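You operate a simulated robot arm through the tools that you are given. There is no shell and no other tool. Be economical: measure what you need, move in short steps, check, and stop when the job is done.

Carry out the task below with a simulated robot arm. There is one attempt and no reset: what you move stays moved.

JOB
Put things in order on the top of the workbench. At the end: the blue tin stands on top of the orange pot; the white door catch stands where the blue tin stood; the gold padlock stands where the green hose coupling stood; the green hose coupling stands where the white door catch stood; whatever was shut is shut again. Leave all else as you found it, and nothing knocked over.

Only the result counts: the job must be done as asked and must still hold three seconds after the hand-in. Knocking over, shifting, dropping, spilling or breaking anything else fails it.

ROBOT AND FRAMES
A 7-joint arm with a two-finger parallel gripper, fixed in place. Base frame: the origin is at the foot of the arm, x ahead of it, y to its left, z up; the work surface is at about z = 0.9. Readings come in m, rad, newtons and seconds.
With the tool pointing down near the work surface it reaches from about 0.3 to 0.68 m from the base axis. Its first joint turns from -1.152 to 1.152 rad. Payload 1.57 kg.
Tool frame: the origin (TCP) lies between the finger pads and is the grasp point; the fingertips stand 0.03 m ahead of it; z points along the fingers, y is the line along which they close. Largest opening 0.11 m; finger width 0.024, thickness 0.012; the body of the gripper, 0.048 by 0.112 m, starts 0.078 m behind the TCP.
Orientation is that of the tool frame in the base frame, as a unit quaternion [x, y, z, w]. With the fingers straight down and closing along the base's y, the tool's x points along the base's -x, its y along +y and its z along -z.

CONTROLS
- The arm moves only by the tool jog_arm. Its argument "plan" is a list that holds one entry, the list of rows, each a list of 6 numbers: the shift along the base's x, y, z in units of 400 mm (1.0 is 400 mm), then the turn, a rotation vector about the base's x, y, z in units of 180 degrees (1.0 is 180 degrees). In form: [[[x, y, z, rx, ry, rz], ...]]. A call has 1 to 8 rows; each row is the pose to reach, as a shift and turn from the pose commanded when the call began. "gripper" is the closure in counts, from 0 (fully open) to 255 (shut), set as the call begins (left out, the last holds). A call with a number of a shift or a turn outside -1 to 1 is refused whole. Rows are played at 5 a second. More than 0.05 m and 0.15 rad between two rows, or a gripper value outside its range, and nothing of the call is played. Where a pose cannot be reached the arm comes as near as it can. A force on the tool above 40 N (or 10 N above the force at the start of the call, whichever is more), or a blocked arm, ends the call early, and 0.2 s more pass. Each finger travels about 0.108 m/s and halts on what it meets, pressing with about 26 N; the grip force reading is that of the motor and also rises with nothing between the fingers. The clock runs only during rows and for 0.2 s after the last one: add rows that repeat a pose to give the fingers time. The reply holds the time, the measured pose of the TCP, the force on the tool along the base axes, the opening and the grip force, in the units named above and with some noise, and new pictures: "views" is both (left out), scene, wrist or none.
- Cameras (640 x 400 px; columns grow to the right, rows downward): "scene" is fixed at [0.1349, -0.3725, 1.4303]; the picture's right is [0.94, -0.33, 0.00], its down [-0.13, -0.36, -0.92] and it looks along [0.31, 0.87, -0.38] (base axes); focal length 335 px, centre (320, 200). "wrist" rides on the gripper at [-0.036, 0, -0.08] in the tool frame; the picture's right is [0.00, -1.00, 0.00], its down [0.97, 0.00, -0.24] and it looks along [0.24, 0.00, 0.97] (tool axes); focal length 218 px, centre (320, 200).
- probe_pixels(camera, pixels): for up to 12 pixels [column, row] of the newest picture of that camera ("zoom" is the newest enlarged one), the place [x, y, z] in the base frame of the surface seen there, good to about 0.002 m, but the place of the scene camera against the robot may be out by one fixed shift of up to 0.012 m in any direction. The clock stands still meanwhile.
- enlarge(camera, box): a new picture of the part [left, top, right, bottom] of that camera's present view, enlarged. The clock stands still meanwhile.
- finish_job(): hands the job in; it is judged then, once.

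Go step by step. Measure first, check grasps and placings, and put right what went wrong. The budget is 80 turns and 150 pictures, counting those below and the enlarged ones. Unless the task says otherwise, let go and move clear before handing in, and close with one line.

The tools are called after ">>>" as name(argument=value, ...) on one line, values as JSON. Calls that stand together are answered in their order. jog_arm: Moves the arm, as the interface text tells. Its arguments: {"type":"object","properties":{"plan":{"type":"array"},"gripper":{"type":"number"},"views":{"type":"string","enum":["both","scene","wrist","none"]}},"required":["plan"]} The other tools are called the same way: probe_pixels (camera, pixels) gives the place of the surface under pixels of a picture; enlarge (camera, box) takes an enlarged picture of a part of a camera's view; finish_job () hands the job in.

At the start:

```text
clock: 0.0
ee_pos: [0.3898, 0.1345, 1.2553]
orientation: [0.0, 1.0, 0.0, 0.0]
ft_force: [0.0, 0.6, -0.9]
width: 0.1099
gripper_force: 0.0
```

scene: 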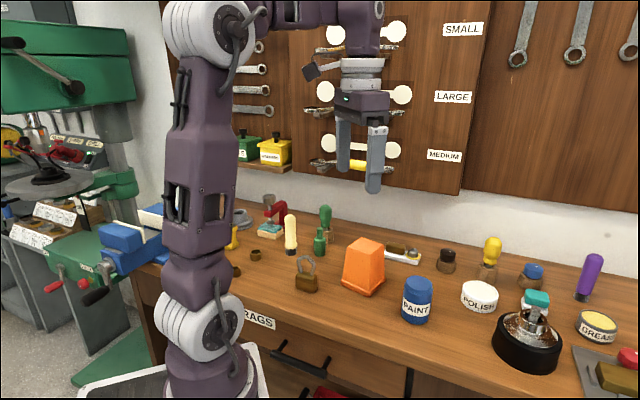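
wrist: 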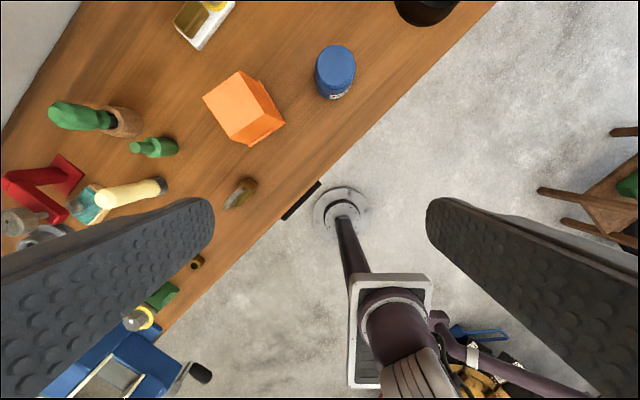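

The scene shows the padlock (306,275), green coupling (320,242), orange pot (363,265), blue tin (417,300) and the white catch (403,254). I'll enlarge for detail.

>>> enlarge(camera="scene", box=[230, 190, 460, 334])

>>> enlarge(camera="wrist", box=[40, 0, 440, 250])

```text
2.78 times, centred on (345, 262) of scene
```

zoom: 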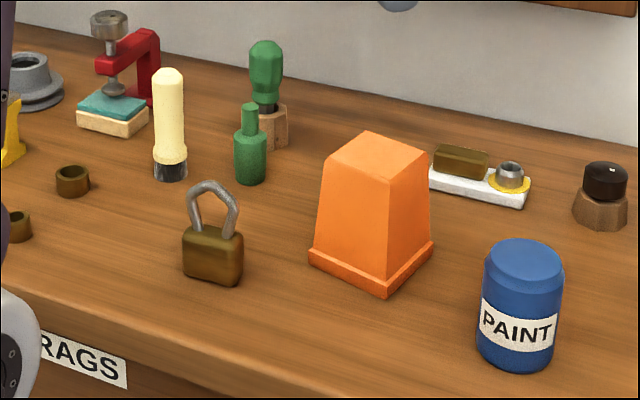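

```text
1.60 times, centred on (240, 125) of wrist
```

zoom: 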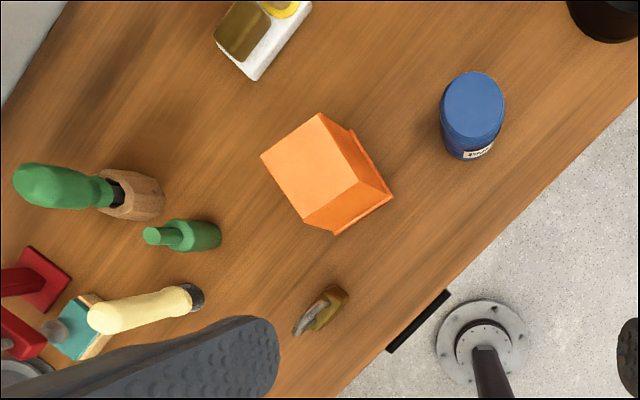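

The zooms show all five items clearly. I'll probe them from the wrist zoom (no fixed shift) and the scene.

>>> probe_pixels(camera="zoom", pixels=[[473, 100], [450, 150], [262, 157], [318, 115], [358, 178], [304, 219], [392, 197], [155, 236], [205, 236], [335, 295], [254, 79], [218, 42]])

>>> probe_pixels(camera="scene", pixels=[[418, 283], [363, 247], [320, 230], [306, 270], [306, 260], [387, 258], [418, 263], [396, 246], [413, 250], [400, 260], [322, 250], [417, 318]])

>>> enlarge(camera="scene", box=[370, 230, 450, 280])

```text
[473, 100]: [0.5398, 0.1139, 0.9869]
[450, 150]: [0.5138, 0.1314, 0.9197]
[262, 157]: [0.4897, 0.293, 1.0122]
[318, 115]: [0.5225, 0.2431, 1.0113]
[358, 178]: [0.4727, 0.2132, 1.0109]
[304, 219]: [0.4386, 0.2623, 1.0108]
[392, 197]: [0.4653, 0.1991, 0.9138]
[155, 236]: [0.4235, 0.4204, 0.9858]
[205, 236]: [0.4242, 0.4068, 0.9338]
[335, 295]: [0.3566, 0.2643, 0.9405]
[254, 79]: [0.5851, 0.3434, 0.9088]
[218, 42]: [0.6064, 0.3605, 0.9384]
```

```text
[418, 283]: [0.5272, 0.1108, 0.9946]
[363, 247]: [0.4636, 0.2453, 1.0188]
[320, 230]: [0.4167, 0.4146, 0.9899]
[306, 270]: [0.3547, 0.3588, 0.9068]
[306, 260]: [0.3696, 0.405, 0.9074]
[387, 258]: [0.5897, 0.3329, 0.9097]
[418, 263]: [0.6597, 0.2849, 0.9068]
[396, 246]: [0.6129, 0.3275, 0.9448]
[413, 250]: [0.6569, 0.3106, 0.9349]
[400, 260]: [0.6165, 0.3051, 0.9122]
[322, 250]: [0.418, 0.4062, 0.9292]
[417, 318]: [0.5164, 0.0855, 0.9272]
```

```text
8.00 times, centred on (410, 255) of scene
```

zoom: 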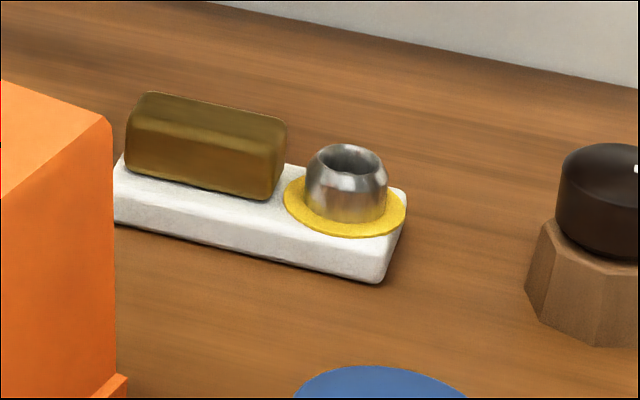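

Offsets scene vs wrist are about (-0.007, -0.005, +0.007). Tin top is at about (0.539,0.114,0.987), so I move above it.

>>> jog_arm(plan=[[[0.09, -0.013, -0.07, 0, 0, 0], [0.18, -0.025, -0.14, 0, 0, 0], [0.27, -0.038, -0.21, 0, 0, 0], [0.3, -0.052, -0.3, 0, 0, 0], [0.3, -0.052, -0.3, 0, 0, 0]]], gripper=0)

```text
clock: 1.2
ee_pos: [0.5092, 0.1122, 1.1359]
orientation: [-0.002, 1.0, 0.001, 0.0]
ft_force: [0.1, 0.2, 0.2]
width: 0.1099
gripper_force: 0.0
```

scene: 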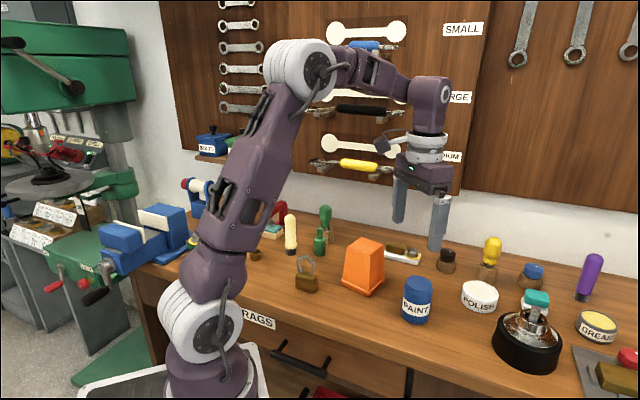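
wrist: 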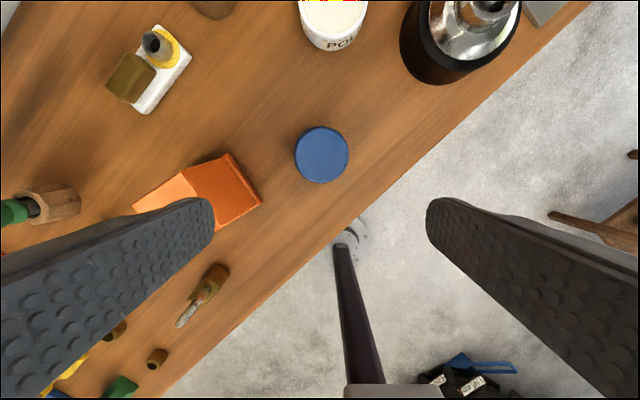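

The tin top is at (322,154) in the wrist view and the catch at (150,70). I probe edges of both.

>>> probe_pixels(camera="wrist", pixels=[[322, 154], [297, 154], [346, 154], [322, 129], [322, 179], [153, 28], [190, 54], [144, 112], [110, 90], [130, 80], [154, 42], [166, 84]])

>>> enlarge(camera="wrist", box=[80, 0, 240, 100])

```text
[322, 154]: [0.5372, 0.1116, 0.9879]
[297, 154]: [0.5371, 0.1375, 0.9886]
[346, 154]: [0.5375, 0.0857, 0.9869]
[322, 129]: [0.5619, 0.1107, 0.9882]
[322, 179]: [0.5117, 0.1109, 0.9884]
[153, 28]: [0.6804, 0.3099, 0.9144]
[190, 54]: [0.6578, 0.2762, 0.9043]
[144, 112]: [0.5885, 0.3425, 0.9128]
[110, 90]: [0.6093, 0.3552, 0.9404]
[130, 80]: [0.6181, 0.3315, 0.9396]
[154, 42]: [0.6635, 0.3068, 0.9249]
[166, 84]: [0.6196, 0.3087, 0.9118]
```

```text
4.00 times, centred on (160, 50) of wrist
```

zoom: 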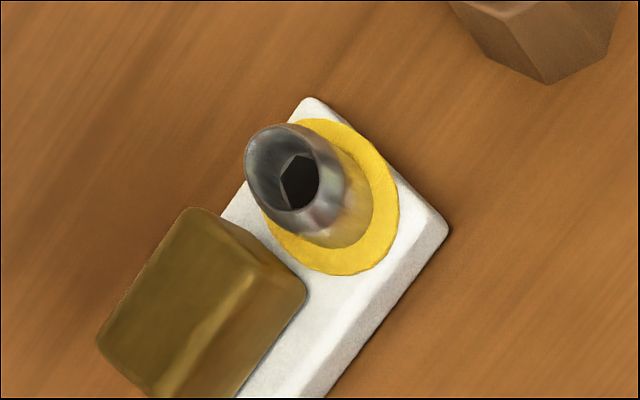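

The tin centre is (0.537,0.1115), radius 0.026, and the catch's centre is near (0.636,0.322). I descend on the tin.

>>> jog_arm(plan=[[[0.068, -0.004, -0.05, 0, 0, 0], [0.068, -0.004, -0.15, 0, 0, 0], [0.068, -0.004, -0.25, 0, 0, 0], [0.068, -0.004, -0.35, 0, 0, 0], [0.068, -0.004, -0.44, 0, 0, 0], [0.068, -0.004, -0.44, 0, 0, 0]]])

```text
clock: 2.6
ee_pos: [0.5353, 0.1127, 0.9569]
orientation: [-0.001, 1.0, 0.0, 0.0]
ft_force: [0.7, -1.0, 0.0]
width: 0.11
gripper_force: 0.1
```

scene: 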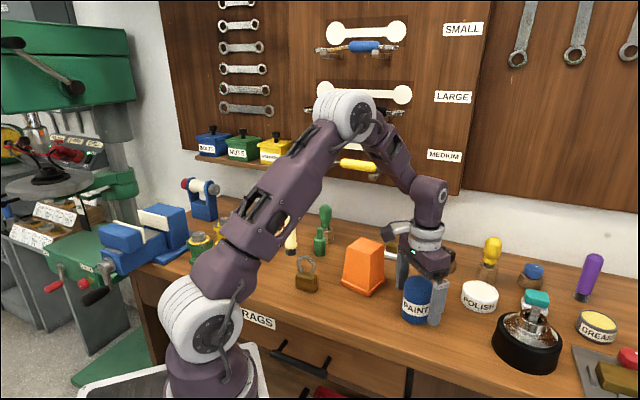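
wrist: 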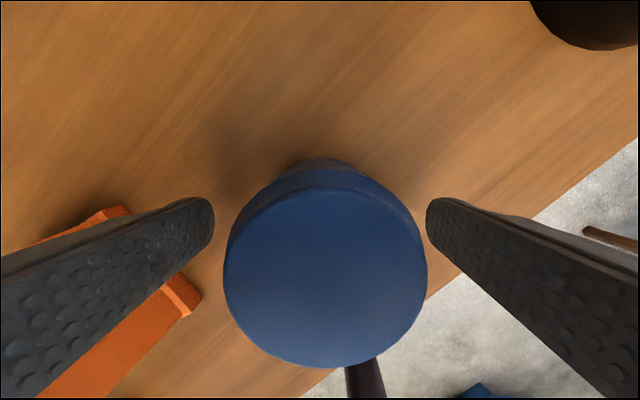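

The tin is centred between the fingers, so I close.

>>> jog_arm(plan=[[[0, 0, 0, 0, 0, 0], [0, 0, 0, 0, 0, 0], [0, 0, 0, 0, 0, 0], [0, 0, 0, 0, 0, 0]]], gripper=255, views="none")

>>> jog_arm(plan=[[[0, 0, 0.1, 0, 0, 0], [0, 0, 0.2, 0, 0, 0], [0, 0, 0.3, 0, 0, 0], [0, 0, 0.37, 0, 0, 0], [0, 0, 0.37, 0, 0, 0]]])

```text
clock: 3.6
ee_pos: [0.5361, 0.1143, 0.9576]
orientation: [0.0, 1.0, 0.0, 0.001]
ft_force: [-0.1, 0.9, 1.4]
width: 0.0592
gripper_force: 25.6
```

```text
clock: 4.8
ee_pos: [0.5373, 0.1098, 1.1043]
orientation: [0.0, 1.0, 0.0, -0.001]
ft_force: [-0.7, -0.3, -1.7]
width: 0.0589
gripper_force: 25.3
```

scene: 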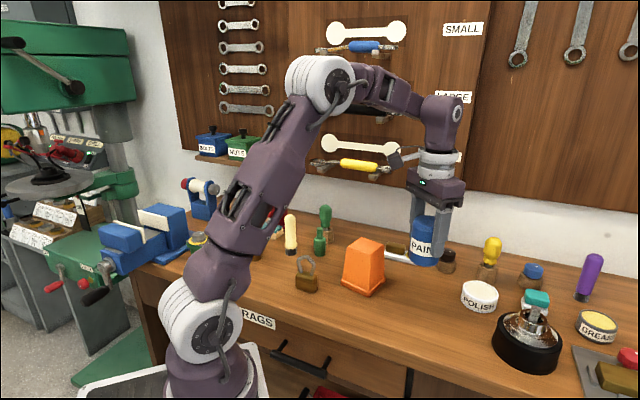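
wrist: 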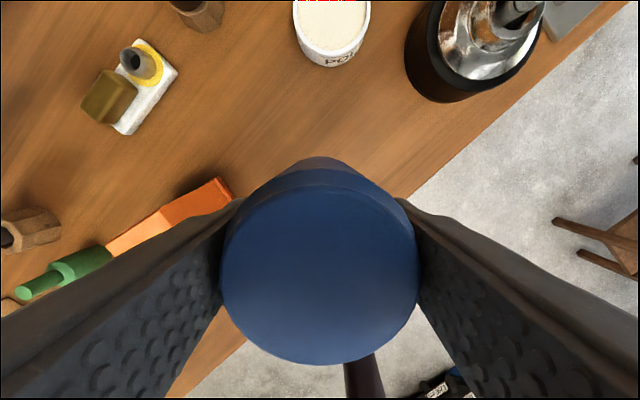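

The tin is held at 1.104. I carry it over the pot top centre (0.481,0.253).

>>> jog_arm(plan=[[[-0.035, 0.088, 0.02, 0, 0, 0], [-0.07, 0.176, 0.02, 0, 0, 0], [-0.105, 0.264, 0.02, 0, 0, 0], [-0.14, 0.352, 0.02, 0, 0, 0], [-0.14, 0.352, 0.02, 0, 0, 0], [-0.14, 0.352, 0.02, 0, 0, 0]]])

>>> enlarge(camera="scene", box=[284, 180, 444, 300])

>>> probe_pixels(camera="wrist", pixels=[[320, 100], [450, 180], [400, 60]])

```text
clock: 6.2
ee_pos: [0.4787, 0.2541, 1.1167]
orientation: [0.0, 1.0, 0.0, 0.0]
ft_force: [0.8, 0.0, -1.6]
width: 0.0592
gripper_force: 25.8
```

scene: 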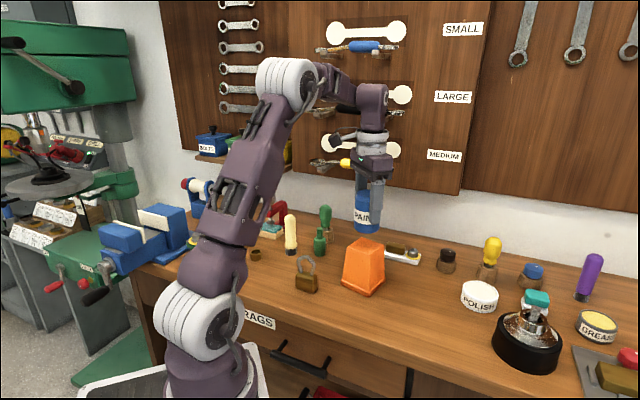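
wrist: 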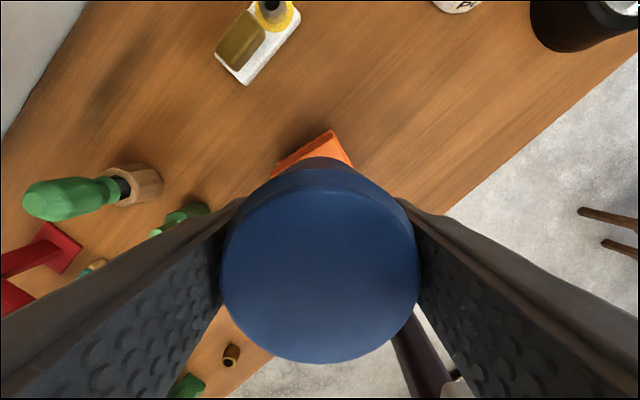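

```text
3.33 times, centred on (364, 240) of scene
```

zoom: 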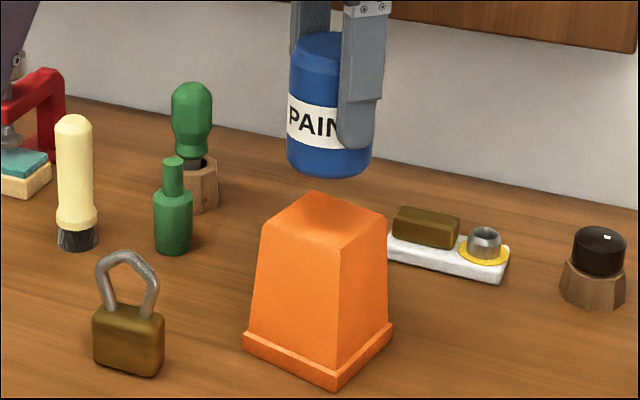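

```text
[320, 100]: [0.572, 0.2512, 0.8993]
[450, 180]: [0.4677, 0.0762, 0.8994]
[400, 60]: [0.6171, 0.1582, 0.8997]
```

The bench is at 0.8995, so the tin should touch down at TCP z≈1.068. I lower slowly.

>>> jog_arm(plan=[[[0.002, 0, -0.05, 0, 0, 0], [0.002, 0, -0.09, 0, 0, 0], [0.002, 0, -0.105, 0, 0, 0], [0.002, 0, -0.11, 0, 0, 0], [0.002, 0, -0.115, 0, 0, 0], [0.002, 0, -0.115, 0, 0, 0]]], views="scene")

>>> enlarge(camera="scene", box=[314, 180, 414, 260])

```text
clock: 7.6
ee_pos: [0.4815, 0.2528, 1.0697]
orientation: [-0.001, 1.0, 0.0, 0.0]
ft_force: [-0.4, 0.2, -1.5]
width: 0.0593
gripper_force: 26.0
```

scene: 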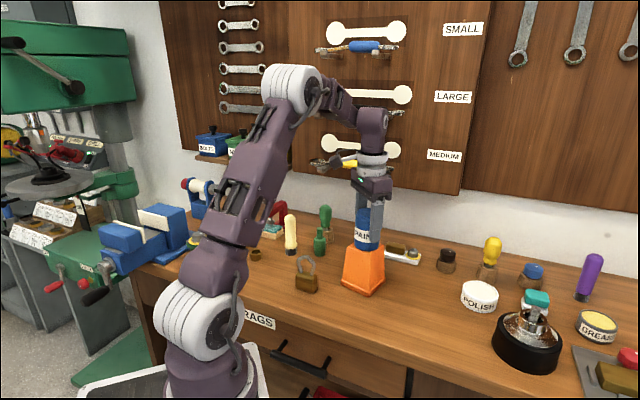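

```text
5.00 times, centred on (364, 220) of scene
```

zoom: 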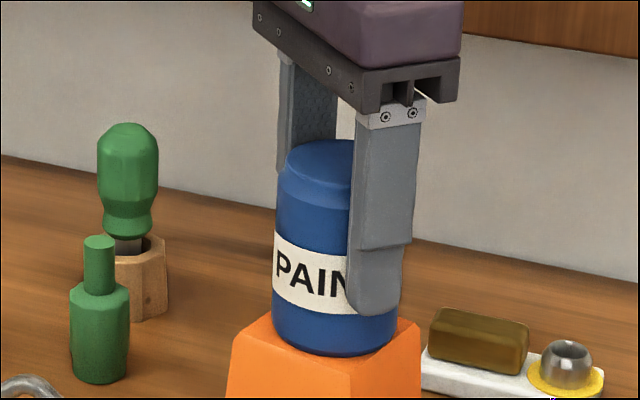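

The tin sits nearly on the pot with no contact force yet. I lower a few more millimetres until a force shows.

>>> jog_arm(plan=[[[0, 0, -0.003, 0, 0, 0], [0, 0, -0.003, 0, 0, 0]]], views="none")

>>> jog_arm(plan=[[[0, 0, -0.003, 0, 0, 0], [0, 0, -0.003, 0, 0, 0]]], views="none")

```text
clock: 8.2
ee_pos: [0.4816, 0.2526, 1.0695]
orientation: [0.0, 1.0, 0.0, 0.001]
ft_force: [-1.1, -3.5, 8.8]
width: 0.0593
gripper_force: 26.0
```

```text
clock: 8.8
ee_pos: [0.4813, 0.2526, 1.0671]
orientation: [0.001, 1.0, 0.002, 0.001]
ft_force: [4.2, 0.5, 13.9]
width: 0.0591
gripper_force: 26.3
```

Contact is confirmed (about 14 N up). I back off slightly, open and rise.

>>> jog_arm(plan=[[[0, 0, 0.002, 0, 0, 0], [0, 0, 0.002, 0, 0, 0], [0, 0, 0.002, 0, 0, 0]]], gripper=100, views="none")

>>> jog_arm(plan=[[[0, 0, 0.002, 0, 0, 0], [0, 0, 0.1, 0, 0, 0], [0, 0, 0.2, 0, 0, 0], [0, 0, 0.3, 0, 0, 0], [0, 0, 0.3, 0, 0, 0]]], gripper=0)

>>> enlarge(camera="scene", box=[284, 180, 444, 300])

```text
clock: 9.6
ee_pos: [0.48, 0.2519, 1.0687]
orientation: [0.001, 1.0, 0.0, 0.0]
ft_force: [-0.6, 0.4, -1.1]
width: 0.0671
gripper_force: 0.1
```

```text
clock: 10.8
ee_pos: [0.4829, 0.2526, 1.1884]
orientation: [-0.001, 1.0, 0.0, -0.001]
ft_force: [0.3, -1.1, 0.1]
width: 0.1102
gripper_force: 0.2
```

scene: 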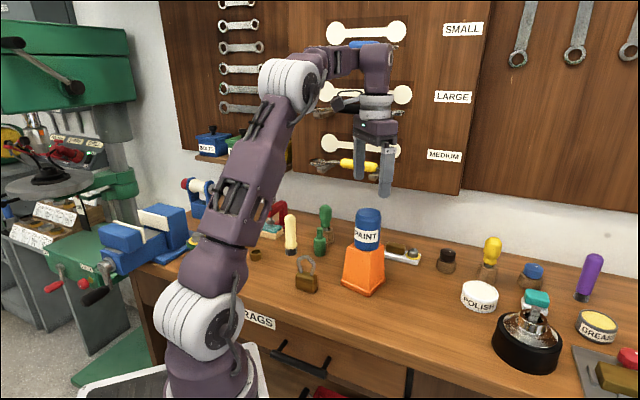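
wrist: 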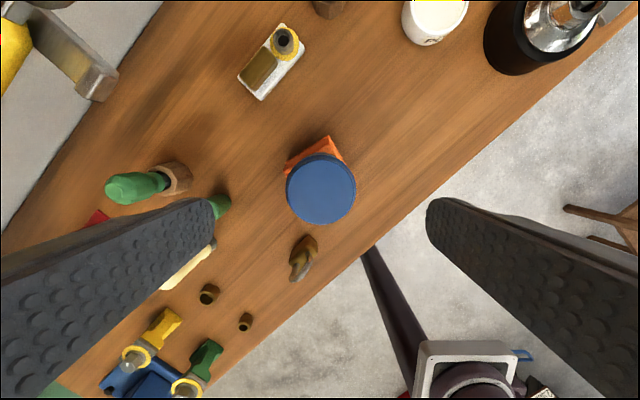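

```text
3.33 times, centred on (364, 240) of scene
```

zoom: 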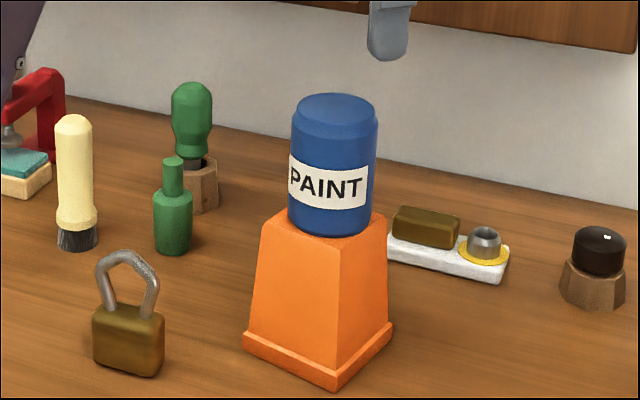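

The tin stands squarely on the pot. Now towards the catch (270,60 in wrist), rotating the gripper -42.5° so it closes across the plate.

>>> jog_arm(plan=[[[0.04, 0.02, 0, 0, 0, -0.0393], [0.08, 0.04, 0, 0, 0, -0.0787], [0.12, 0.06, 0, 0, 0, -0.118], [0.16, 0.08, 0, 0, 0, -0.157], [0.2, 0.1, -0.04, 0, 0, -0.197], [0.245, 0.118, -0.08, 0, 0, -0.236], [0.245, 0.118, -0.08, 0, 0, -0.236]]])

```text
clock: 12.4
ee_pos: [0.5515, 0.2872, 1.145]
orientation: [0.364, 0.932, 0.0, 0.0]
ft_force: [-0.2, -0.7, 0.0]
width: 0.11
gripper_force: 0.1
out of reach, approached as far as the arm can: row 4, 5, 6, 7
```

scene: 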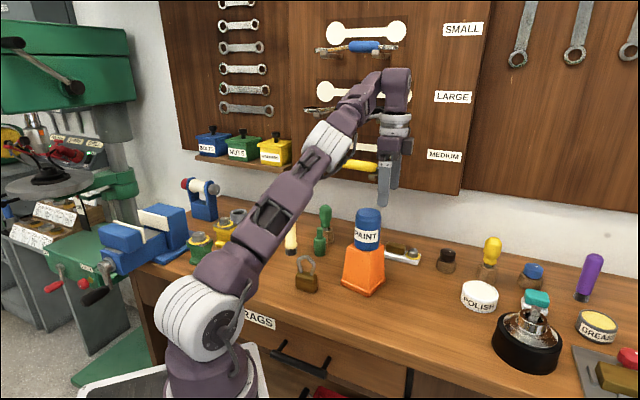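
wrist: 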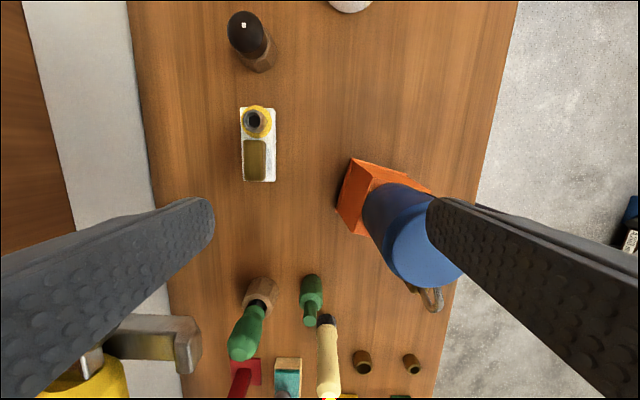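

At z=1.145 the reach stops at 0.62 m radius. The catch now lines up with the view (240-277,106-182); I probe it precisely.

>>> enlarge(camera="wrist", box=[200, 90, 320, 190])

>>> probe_pixels(camera="wrist", pixels=[[242, 108], [275, 110], [275, 180], [245, 180], [246, 141], [265, 141], [265, 179], [256, 160], [256, 121], [270, 145], [160, 150], [130, 30]])

```text
4.00 times, centred on (260, 140) of wrist
```

zoom: 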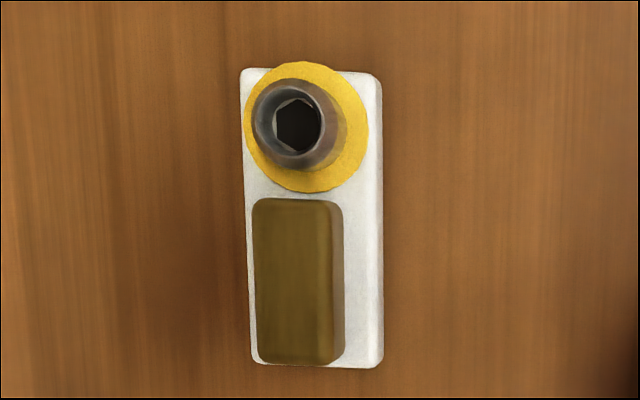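

```text
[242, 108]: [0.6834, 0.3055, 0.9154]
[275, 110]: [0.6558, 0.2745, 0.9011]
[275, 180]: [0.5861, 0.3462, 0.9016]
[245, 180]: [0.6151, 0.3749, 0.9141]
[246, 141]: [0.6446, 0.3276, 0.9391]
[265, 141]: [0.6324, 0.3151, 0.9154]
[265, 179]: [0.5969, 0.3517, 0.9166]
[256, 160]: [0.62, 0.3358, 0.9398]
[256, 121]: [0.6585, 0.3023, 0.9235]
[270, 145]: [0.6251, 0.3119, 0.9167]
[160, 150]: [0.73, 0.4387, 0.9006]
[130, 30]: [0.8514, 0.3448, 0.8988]
```

The plate is at centre (0.635,0.325), axis -45.5°, 0.10×0.04, top z 0.916; that's about 0.71 m from the base. I narrow the fingers to keep clear of the tin and step outward/down to learn the true reach.

>>> jog_arm(plan=[[[0, 0, 0, 0, 0, 0], [0, 0, 0, 0, 0, -0.016], [0.03, 0.015, -0.06, 0, 0, -0.016], [0.05, 0.025, -0.12, 0, 0, -0.016], [0.05, 0.025, -0.12, 0, 0, -0.016]]], gripper=95, views="none")

```text
clock: 13.6
ee_pos: [0.5705, 0.2952, 1.1006]
orientation: [0.386, 0.923, -0.001, 0.0]
ft_force: [0.4, -0.7, -0.6]
width: 0.069
gripper_force: 0.0
```

No limit hit this time (r=0.64 at z=1.10). I keep going outward and down to z≈0.985, above the block.

>>> jog_arm(plan=[[[0.035, 0.018, -0.09, 0, 0, 0], [0.071, 0.037, -0.18, 0, 0, 0], [0.11, 0.055, -0.25, 0, 0, 0], [0.135, 0.067, -0.28, 0, 0, 0], [0.135, 0.067, -0.28, 0, 0, 0]]])

```text
clock: 14.6
ee_pos: [0.5989, 0.3073, 1.0043]
orientation: [0.388, 0.922, 0.003, -0.002]
ft_force: [-1.3, 3.4, 8.5]
width: 0.0691
gripper_force: 0.2
out of reach, approached as far as the arm can: row 2, 3, 4
stopped in row 4: the force on the tool passed its limit (the readings are from after the stop); the commanded pose is now the measured one
```

scene: 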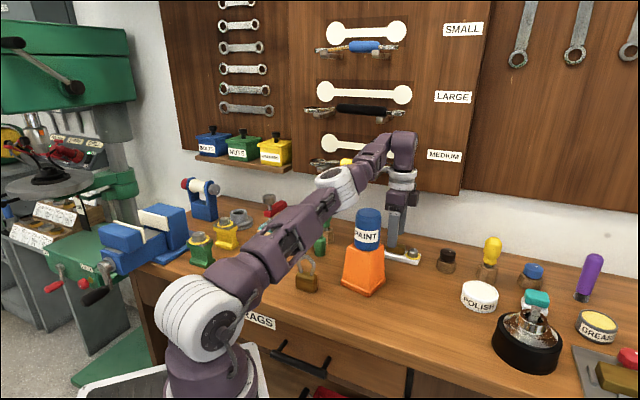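
wrist: 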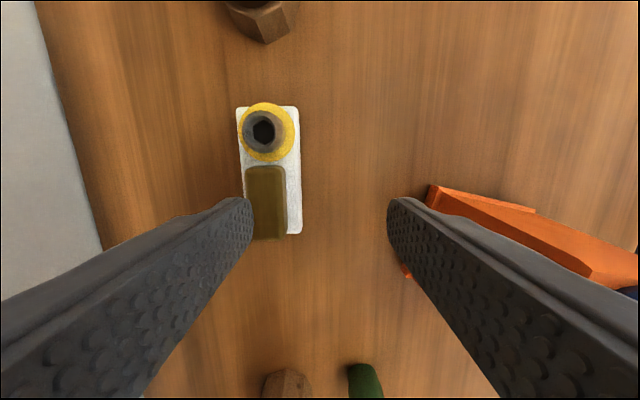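

A force stopped the move with fingertips still well above the bench; I check whether anything touched (forearm near padlock/coupling, tin, block).

>>> enlarge(camera="scene", box=[260, 160, 460, 300])

>>> jog_arm(plan=[[[0, 0, 0, 0, 0, 0]]], views="none")

```text
2.86 times, centred on (360, 230) of scene
```

zoom: 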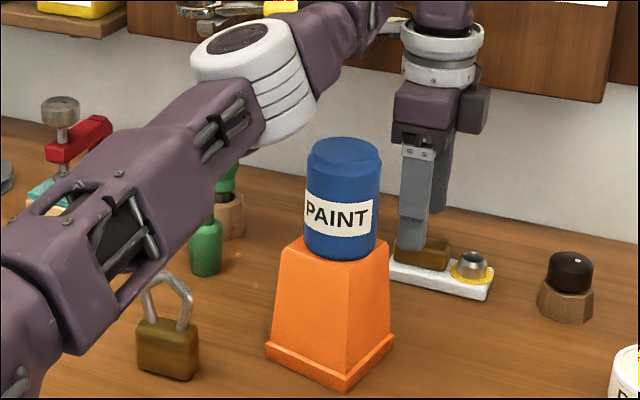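

```text
clock: 15.0
ee_pos: [0.5982, 0.3081, 1.0035]
orientation: [0.387, 0.922, 0.003, -0.001]
ft_force: [-2.1, 6.3, 14.6]
width: 0.0689
gripper_force: 0.0
```

A steady ~15 N upward force persists though the fingers are clear of everything; the elbow likely bears on the tin, or the wrist on the hung tool. I retreat along the path I came.

>>> jog_arm(plan=[[[-0.015, -0.007, 0.06, 0, 0, 0], [-0.04, -0.02, 0.13, 0, 0, 0], [-0.07, -0.032, 0.24, 0, 0, 0], [-0.07, -0.032, 0.24, 0, 0, 0]]])

>>> enlarge(camera="scene", box=[260, 140, 460, 280])

```text
clock: 16.0
ee_pos: [0.5684, 0.2955, 1.0968]
orientation: [0.388, 0.922, 0.002, -0.002]
ft_force: [0.8, 0.1, -0.3]
width: 0.0689
gripper_force: 0.1
```

scene: 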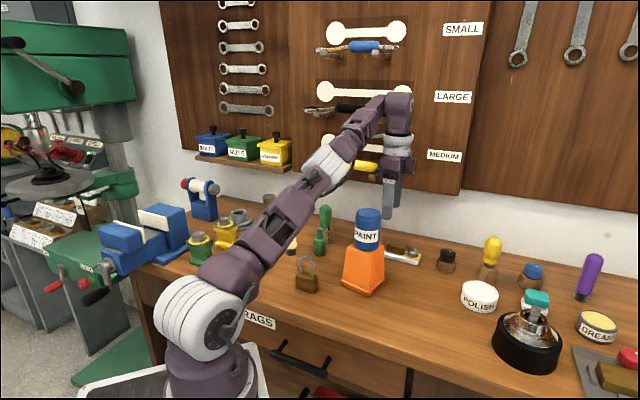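
wrist: 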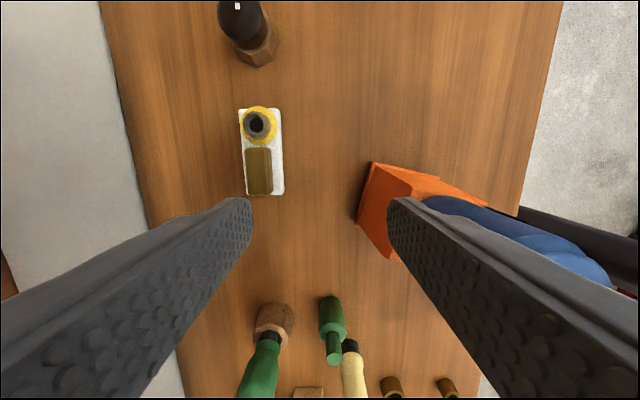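

```text
2.86 times, centred on (360, 210) of scene
```

zoom: 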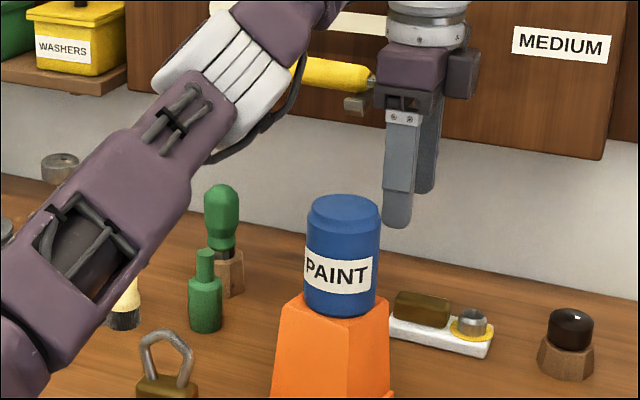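

The tin looks unmoved and the force is back to zero. I probe the hung yellow tool and the tin/hand neighbours to find what was touched.

>>> probe_pixels(camera="zoom", pixels=[[320, 75], [354, 105], [370, 80], [462, 75], [435, 45], [345, 215], [210, 160], [280, 80], [120, 300], [160, 250], [400, 150], [345, 260]])

```text
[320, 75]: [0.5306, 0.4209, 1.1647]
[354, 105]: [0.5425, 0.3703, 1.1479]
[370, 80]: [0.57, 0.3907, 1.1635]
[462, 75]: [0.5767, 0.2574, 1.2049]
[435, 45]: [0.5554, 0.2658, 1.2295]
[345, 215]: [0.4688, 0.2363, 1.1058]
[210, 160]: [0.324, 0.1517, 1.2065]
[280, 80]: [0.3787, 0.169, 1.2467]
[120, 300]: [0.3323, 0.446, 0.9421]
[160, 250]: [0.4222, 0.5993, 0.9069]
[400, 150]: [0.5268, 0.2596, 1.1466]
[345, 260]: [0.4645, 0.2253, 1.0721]
```

The hung yellow tool protrudes to around (0.57,0.39,1.16), right beside the hand — the wrist flange may have come down on it. I back away to inspect that tool and the region.

>>> jog_arm(plan=[[[-0.06, -0.06, 0.06, 0, 0, 0], [-0.12, -0.12, 0.12, 0, 0, 0], [-0.18, -0.2, 0.18, 0, 0, 0], [-0.22, -0.3, 0.2, 0, 0, 0], [-0.25, -0.4, 0.2, 0, 0, 0], [-0.25, -0.4, 0.2, 0, 0, 0]]])

>>> enlarge(camera="scene", box=[290, 120, 450, 220])

```text
clock: 17.4
ee_pos: [0.5662, 0.2434, 1.1552]
orientation: [0.384, 0.923, -0.002, -0.002]
ft_force: [-0.5, 0.0, 0.7]
width: 0.0689
gripper_force: 0.0
out of reach, approached as far as the arm can: row 1, 2, 3, 4, 5, 6
```

scene: 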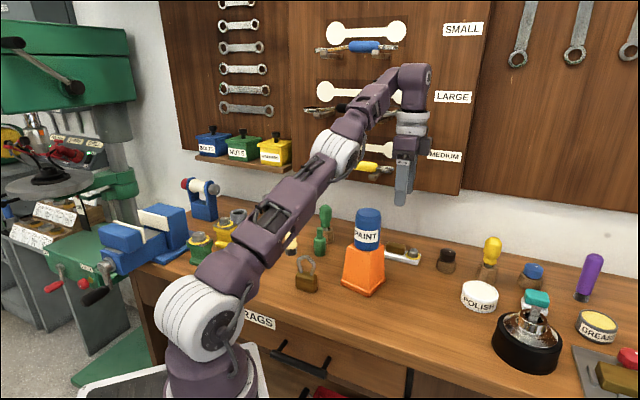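
wrist: 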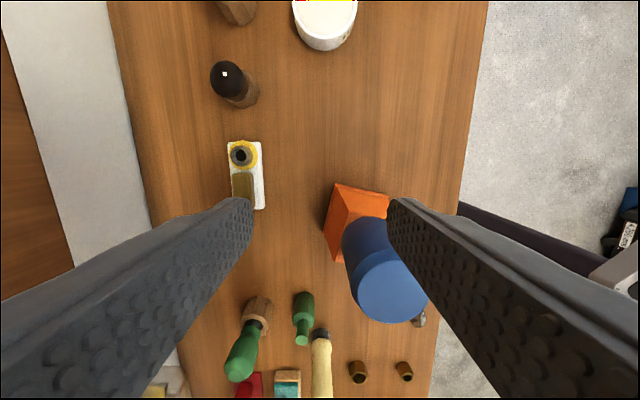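

```text
4.00 times, centred on (370, 170) of scene
```

zoom: 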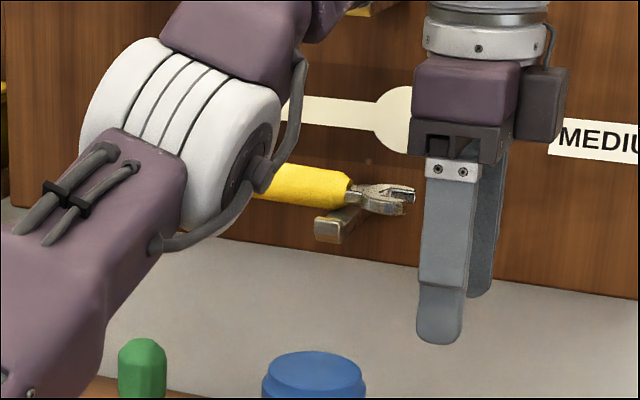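

The hung tool's jaw ends at zoom (412,195). I probe it to locate it relative to where the hand was.

>>> probe_pixels(camera="zoom", pixels=[[300, 185], [380, 200], [408, 200], [330, 225], [350, 235], [500, 280], [345, 270]])

```text
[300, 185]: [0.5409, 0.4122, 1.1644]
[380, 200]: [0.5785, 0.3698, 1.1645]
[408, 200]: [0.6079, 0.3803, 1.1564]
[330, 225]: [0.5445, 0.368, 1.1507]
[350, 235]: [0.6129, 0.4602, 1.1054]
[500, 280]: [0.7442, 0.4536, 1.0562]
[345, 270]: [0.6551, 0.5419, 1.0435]
```

The hung tool seems unmoved and clear of the hand's footprint. The move back was limited by the joints rather than distance, so I unwind the yaw in place and see.

>>> jog_arm(plan=[[[0, 0, 0.02, 0, 0, 0.04], [0, 0, 0.04, 0, 0, 0.08], [0, 0, 0.04, 0, 0, 0.12], [0, 0, 0.04, 0, 0, 0.16], [0, 0, 0.04, 0, 0, 0.2], [0, 0, 0.04, 0, 0, 0.24], [0, 0, 0.04, 0, 0, 0.252]]], views="scene")

```text
clock: 19.0
ee_pos: [0.5447, 0.2392, 1.1834]
orientation: [0.001, 1.0, 0.002, -0.003]
ft_force: [0.3, 0.3, -0.1]
width: 0.0694
gripper_force: 0.0
out of reach, approached as far as the arm can: row 2, 3, 4, 5, 6, 7
```

scene: 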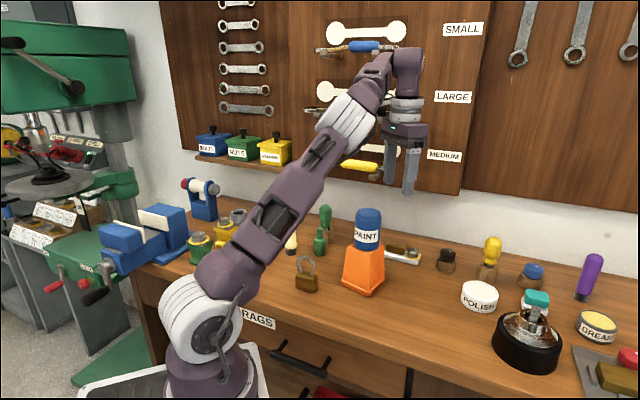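

Reach data now fit a stretched arm (r≈0.60 at z 1.18, ≈0.685 near the bench), so the catch needs an outward tilt of the tool. First I pull in to bend the elbow.

>>> jog_arm(plan=[[[-0.06, -0.025, 0, 0, 0, 0], [-0.12, -0.05, 0, 0, 0, 0], [-0.18, -0.07, 0, 0, 0, 0], [-0.18, -0.07, 0, 0, 0, 0]]], views="scene")

>>> enlarge(camera="scene", box=[310, 120, 470, 280])

```text
clock: 20.0
ee_pos: [0.4723, 0.2102, 1.1801]
orientation: [0.003, 1.0, 0.001, -0.002]
ft_force: [0.7, -0.7, -0.5]
width: 0.0688
gripper_force: 0.0
```

scene: 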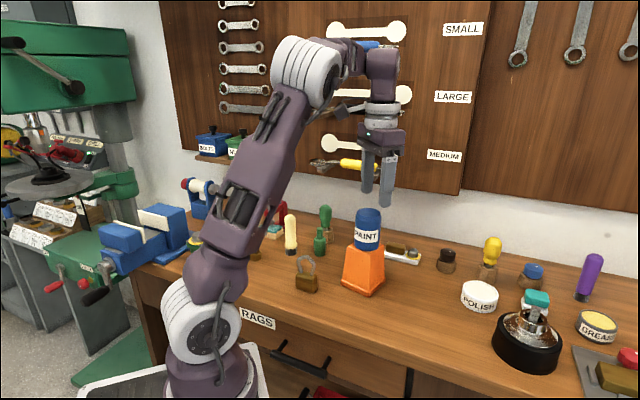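

```text
2.50 times, centred on (390, 200) of scene
```

zoom: 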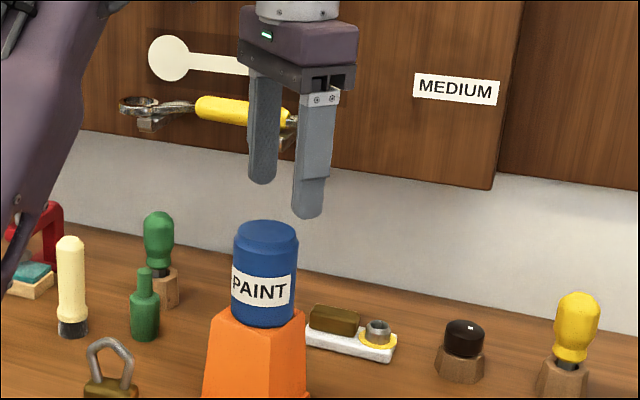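

The arm is bent again and all items look undisturbed. I set the yaw to -45.5° here, then tilt.

>>> jog_arm(plan=[[[0, 0, 0, 0, 0, -0.0421], [0, 0, 0, 0, 0, -0.0842], [0, 0, 0, 0, 0, -0.1263], [0, 0, 0, 0, 0, -0.1684], [0, 0, 0, 0, 0, -0.2105], [0, 0, 0, 0, 0, -0.2528], [0, 0, 0, 0, 0, -0.2528]]], views="none")

>>> jog_arm(plan=[[[0.03, 0.02, 0, 0.022, -0.022, 0], [0.06, 0.05, -0.02, 0.0428, -0.0436, 0], [0.1, 0.09, -0.06, 0.0428, -0.0436, 0], [0.16, 0.14, -0.08, 0.0428, -0.0436, 0], [0.22, 0.19, -0.12, 0.0428, -0.0436, 0], [0.22, 0.19, -0.12, 0.0428, -0.0436, 0]]])

```text
clock: 21.6
ee_pos: [0.4737, 0.2101, 1.1828]
orientation: [0.39, 0.921, 0.004, -0.002]
ft_force: [-0.7, 0.0, -0.5]
width: 0.0691
gripper_force: 0.1
```

```text
clock: 23.0
ee_pos: [0.5618, 0.2852, 1.1335]
orientation: [0.387, 0.917, 0.09, 0.035]
ft_force: [0.5, 0.0, 0.2]
width: 0.069
gripper_force: 0.1
```

scene: 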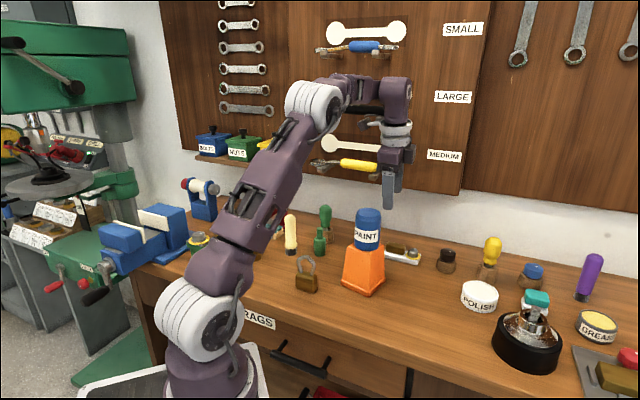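
wrist: 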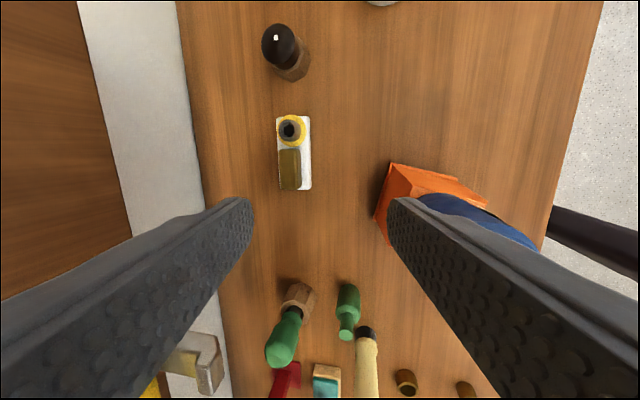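

The tilted pose keeps the elbow bent. I go on down towards (0.605,0.325,1.00).

>>> jog_arm(plan=[[[0.04, 0.036, -0.085, 0, 0, 0], [0.07, 0.063, -0.17, 0, 0, 0], [0.09, 0.08, -0.255, 0, 0, 0], [0.108, 0.097, -0.337, 0, 0, 0], [0.108, 0.097, -0.337, 0, 0, 0]]])

>>> enlarge(camera="scene", box=[310, 120, 470, 280])

```text
clock: 24.2
ee_pos: [0.6028, 0.3233, 1.0018]
orientation: [0.386, 0.917, 0.091, 0.035]
ft_force: [-6.5, -8.9, 12.4]
width: 0.0693
gripper_force: 0.0
```

scene: 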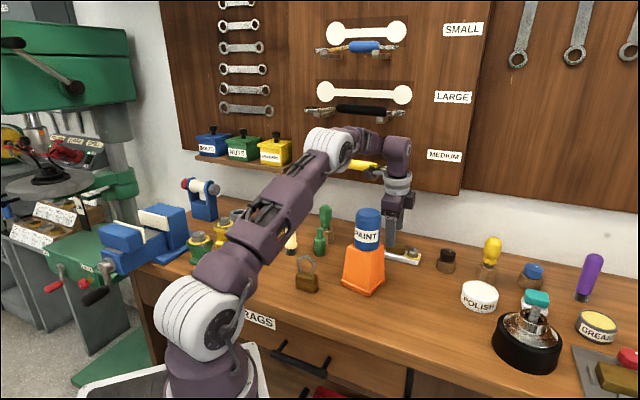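
wrist: 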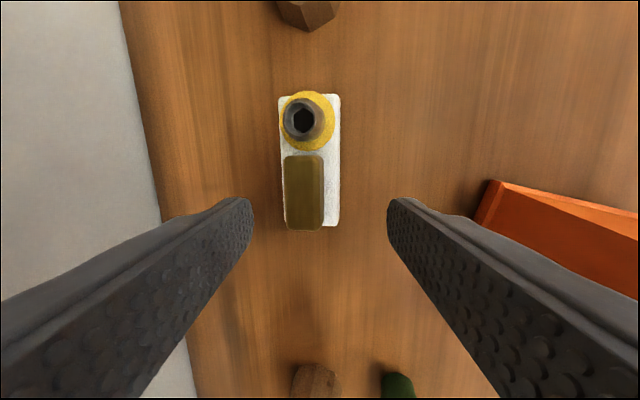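

```text
2.50 times, centred on (390, 200) of scene
```

zoom: 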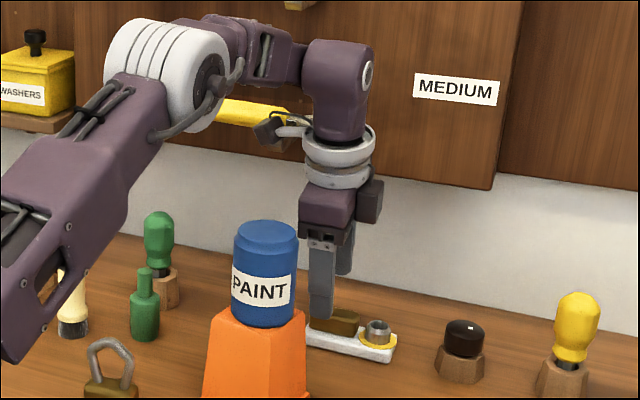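

The zoom shows it: the dark bracket on the wrist's +x side (275,130) bears on the hung yellow tool. I retreat by the same path and check that tool.

>>> jog_arm(plan=[[[-0.018, -0.017, 0.06, 0, 0, 0], [-0.038, -0.034, 0.167, 0, 0, 0], [-0.068, -0.061, 0.252, 0, 0, 0], [-0.13, -0.13, 0.337, 0, 0, 0], [-0.19, -0.2, 0.4, 0, 0, 0], [-0.26, -0.28, 0.46, 0, 0, 0], [-0.26, -0.28, 0.46, 0, 0, 0]]], views="scene")

>>> enlarge(camera="scene", box=[300, 130, 420, 205])

```text
refused: row 4 steps farther than a row can; nothing moved
```

```text
5.33 times, centred on (360, 168) of scene
```

zoom: 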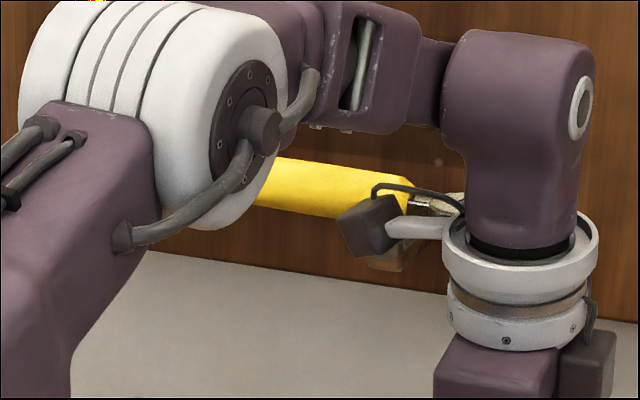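

The bracket (370,225) is against the hung tool's jaw; that row was too long, so I retreat with smaller steps.

>>> jog_arm(plan=[[[-0.018, -0.017, 0.06, 0, 0, 0], [-0.038, -0.034, 0.16, 0, 0, 0], [-0.068, -0.061, 0.25, 0, 0, 0], [-0.12, -0.12, 0.32, 0, 0, 0], [-0.18, -0.18, 0.38, 0, 0, 0], [-0.25, -0.25, 0.44, 0, 0, 0], [-0.25, -0.25, 0.44, 0, 0, 0]]], views="scene")

>>> enlarge(camera="scene", box=[290, 130, 410, 205])

```text
clock: 25.8
ee_pos: [0.5049, 0.2245, 1.1748]
orientation: [0.386, 0.917, 0.09, 0.035]
ft_force: [0.4, 0.6, -1.1]
width: 0.0691
gripper_force: 0.1
```

scene: 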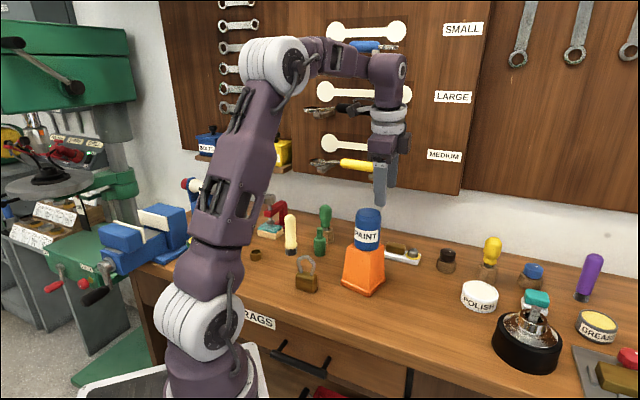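

```text
5.33 times, centred on (350, 168) of scene
```

zoom: 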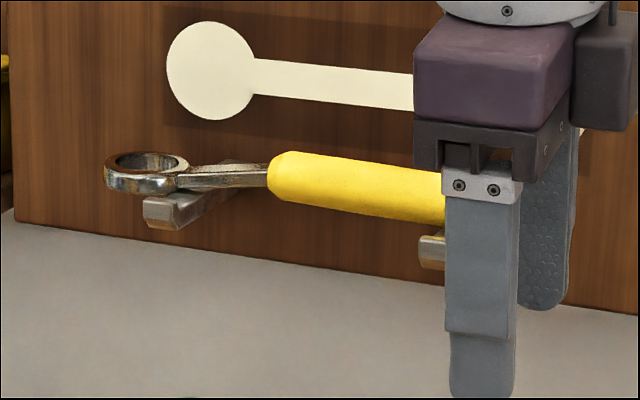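

The hung tool is still on its hooks as before. I'll flip the gripper 180° so the bracket points away from it: untilt, pull in a bit, and begin the yaw.

>>> jog_arm(plan=[[[-0.05, -0.05, 0.02, -0.0214, 0.0218, 0], [-0.1, -0.1, 0.02, -0.0428, 0.0436, 0], [-0.1, -0.1, 0.02, -0.0428, 0.0436, 0]]], views="none")

>>> jog_arm(plan=[[[0, 0, 0, 0, 0, 0.045], [0, 0, 0, 0, 0, 0.09], [0, 0, 0, 0, 0, 0.135], [0, 0, 0, 0, 0, 0.18], [0, 0, 0, 0, 0, 0.225], [0, 0, 0, 0, 0, 0.27], [0, 0, 0, 0, 0, 0.315], [0, 0, 0, 0, 0, 0.36]]], views="none")

>>> jog_arm(plan=[[[0, 0, 0, 0, 0, 0.045], [0, 0, 0, 0, 0, 0.09], [0, 0, 0, 0, 0, 0.135], [0, 0, 0, 0, 0, 0.18], [0, 0, 0, 0, 0, 0.225], [0, 0, 0, 0, 0, 0.27], [0, 0, 0, 0, 0, 0.315], [0, 0, 0, 0, 0, 0.36]]], views="scene")

```text
clock: 26.6
ee_pos: [0.4642, 0.1835, 1.1824]
orientation: [0.39, 0.921, 0.001, -0.003]
ft_force: [-1.0, 0.4, 0.3]
width: 0.069
gripper_force: 0.0
```

```text
clock: 28.4
ee_pos: [0.465, 0.1848, 1.1837]
orientation: [-0.167, 0.986, 0.0, -0.002]
ft_force: [-0.8, 0.0, 0.6]
width: 0.0689
gripper_force: 0.1
```

```text
clock: 30.2
ee_pos: [0.4641, 0.1846, 1.1832]
orientation: [-0.669, 0.743, -0.001, -0.003]
ft_force: [0.3, 0.4, 0.5]
width: 0.0691
gripper_force: 0.0
```

scene: 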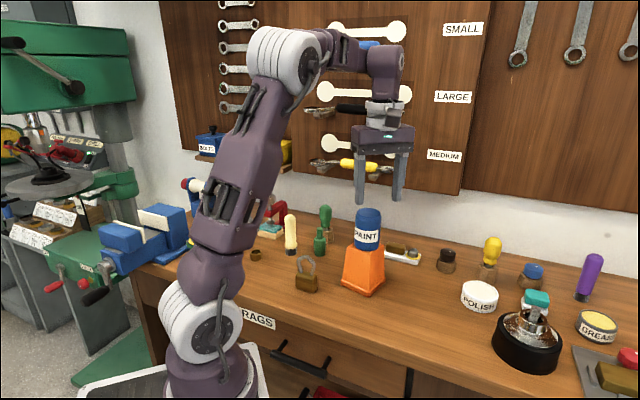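

Yaw now +84° with no trouble; I finish to +134.5° and restore the tilt.

>>> jog_arm(plan=[[[0, 0, 0, 0, 0, 0.042], [0, 0, 0, 0, 0, 0.084], [0, 0, 0, 0, 0, 0.126], [0, 0, 0, 0, 0, 0.168], [0, 0, 0, 0, 0, 0.21], [0, 0, 0, 0, 0, 0.252], [0, 0, 0, 0, 0, 0.28], [0, 0, 0, 0, 0, 0.28]]], views="none")

>>> jog_arm(plan=[[[0.04, 0.035, 0, 0.022, -0.022, 0], [0.08, 0.08, -0.02, 0.0428, -0.0436, 0], [0.14, 0.14, -0.06, 0.0428, -0.0436, 0], [0.2, 0.2, -0.09, 0.0428, -0.0436, 0], [0.25, 0.25, -0.12, 0.0428, -0.0436, 0], [0.25, 0.25, -0.12, 0.0428, -0.0436, 0]]])

>>> enlarge(camera="scene", box=[310, 100, 470, 280])

```text
clock: 32.0
ee_pos: [0.4644, 0.1847, 1.1817]
orientation: [0.922, -0.388, 0.002, 0.003]
ft_force: [-0.9, 0.3, -0.1]
width: 0.0691
gripper_force: 0.1
```

```text
clock: 33.4
ee_pos: [0.5642, 0.2823, 1.134]
orientation: [0.917, -0.387, 0.038, -0.086]
ft_force: [1.2, -0.1, 0.3]
width: 0.0689
gripper_force: 0.0
```

scene: 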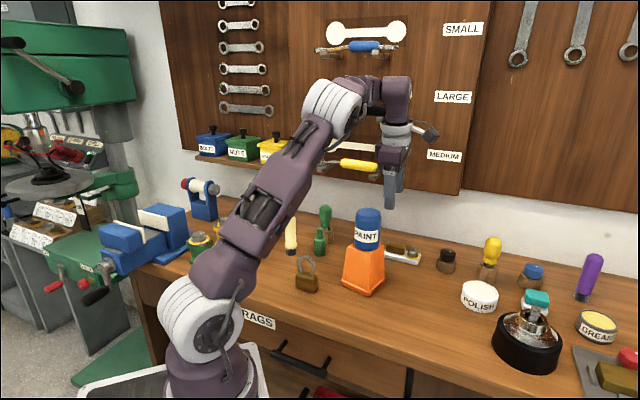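
wrist: 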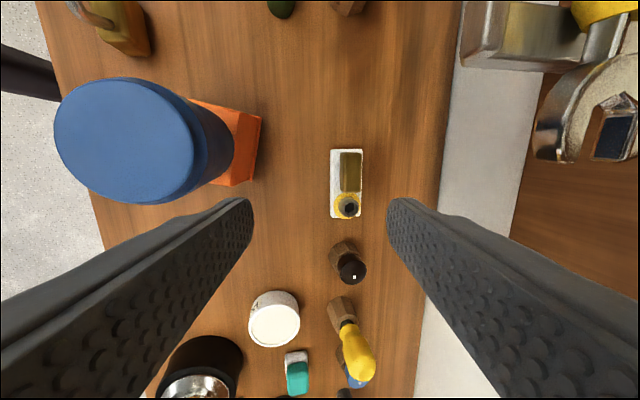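

```text
2.22 times, centred on (390, 190) of scene
```

zoom: 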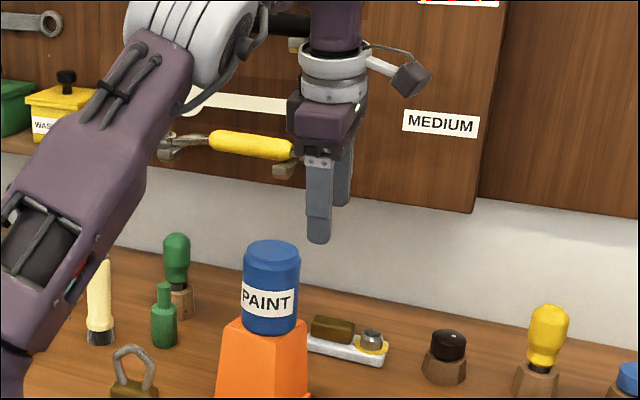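

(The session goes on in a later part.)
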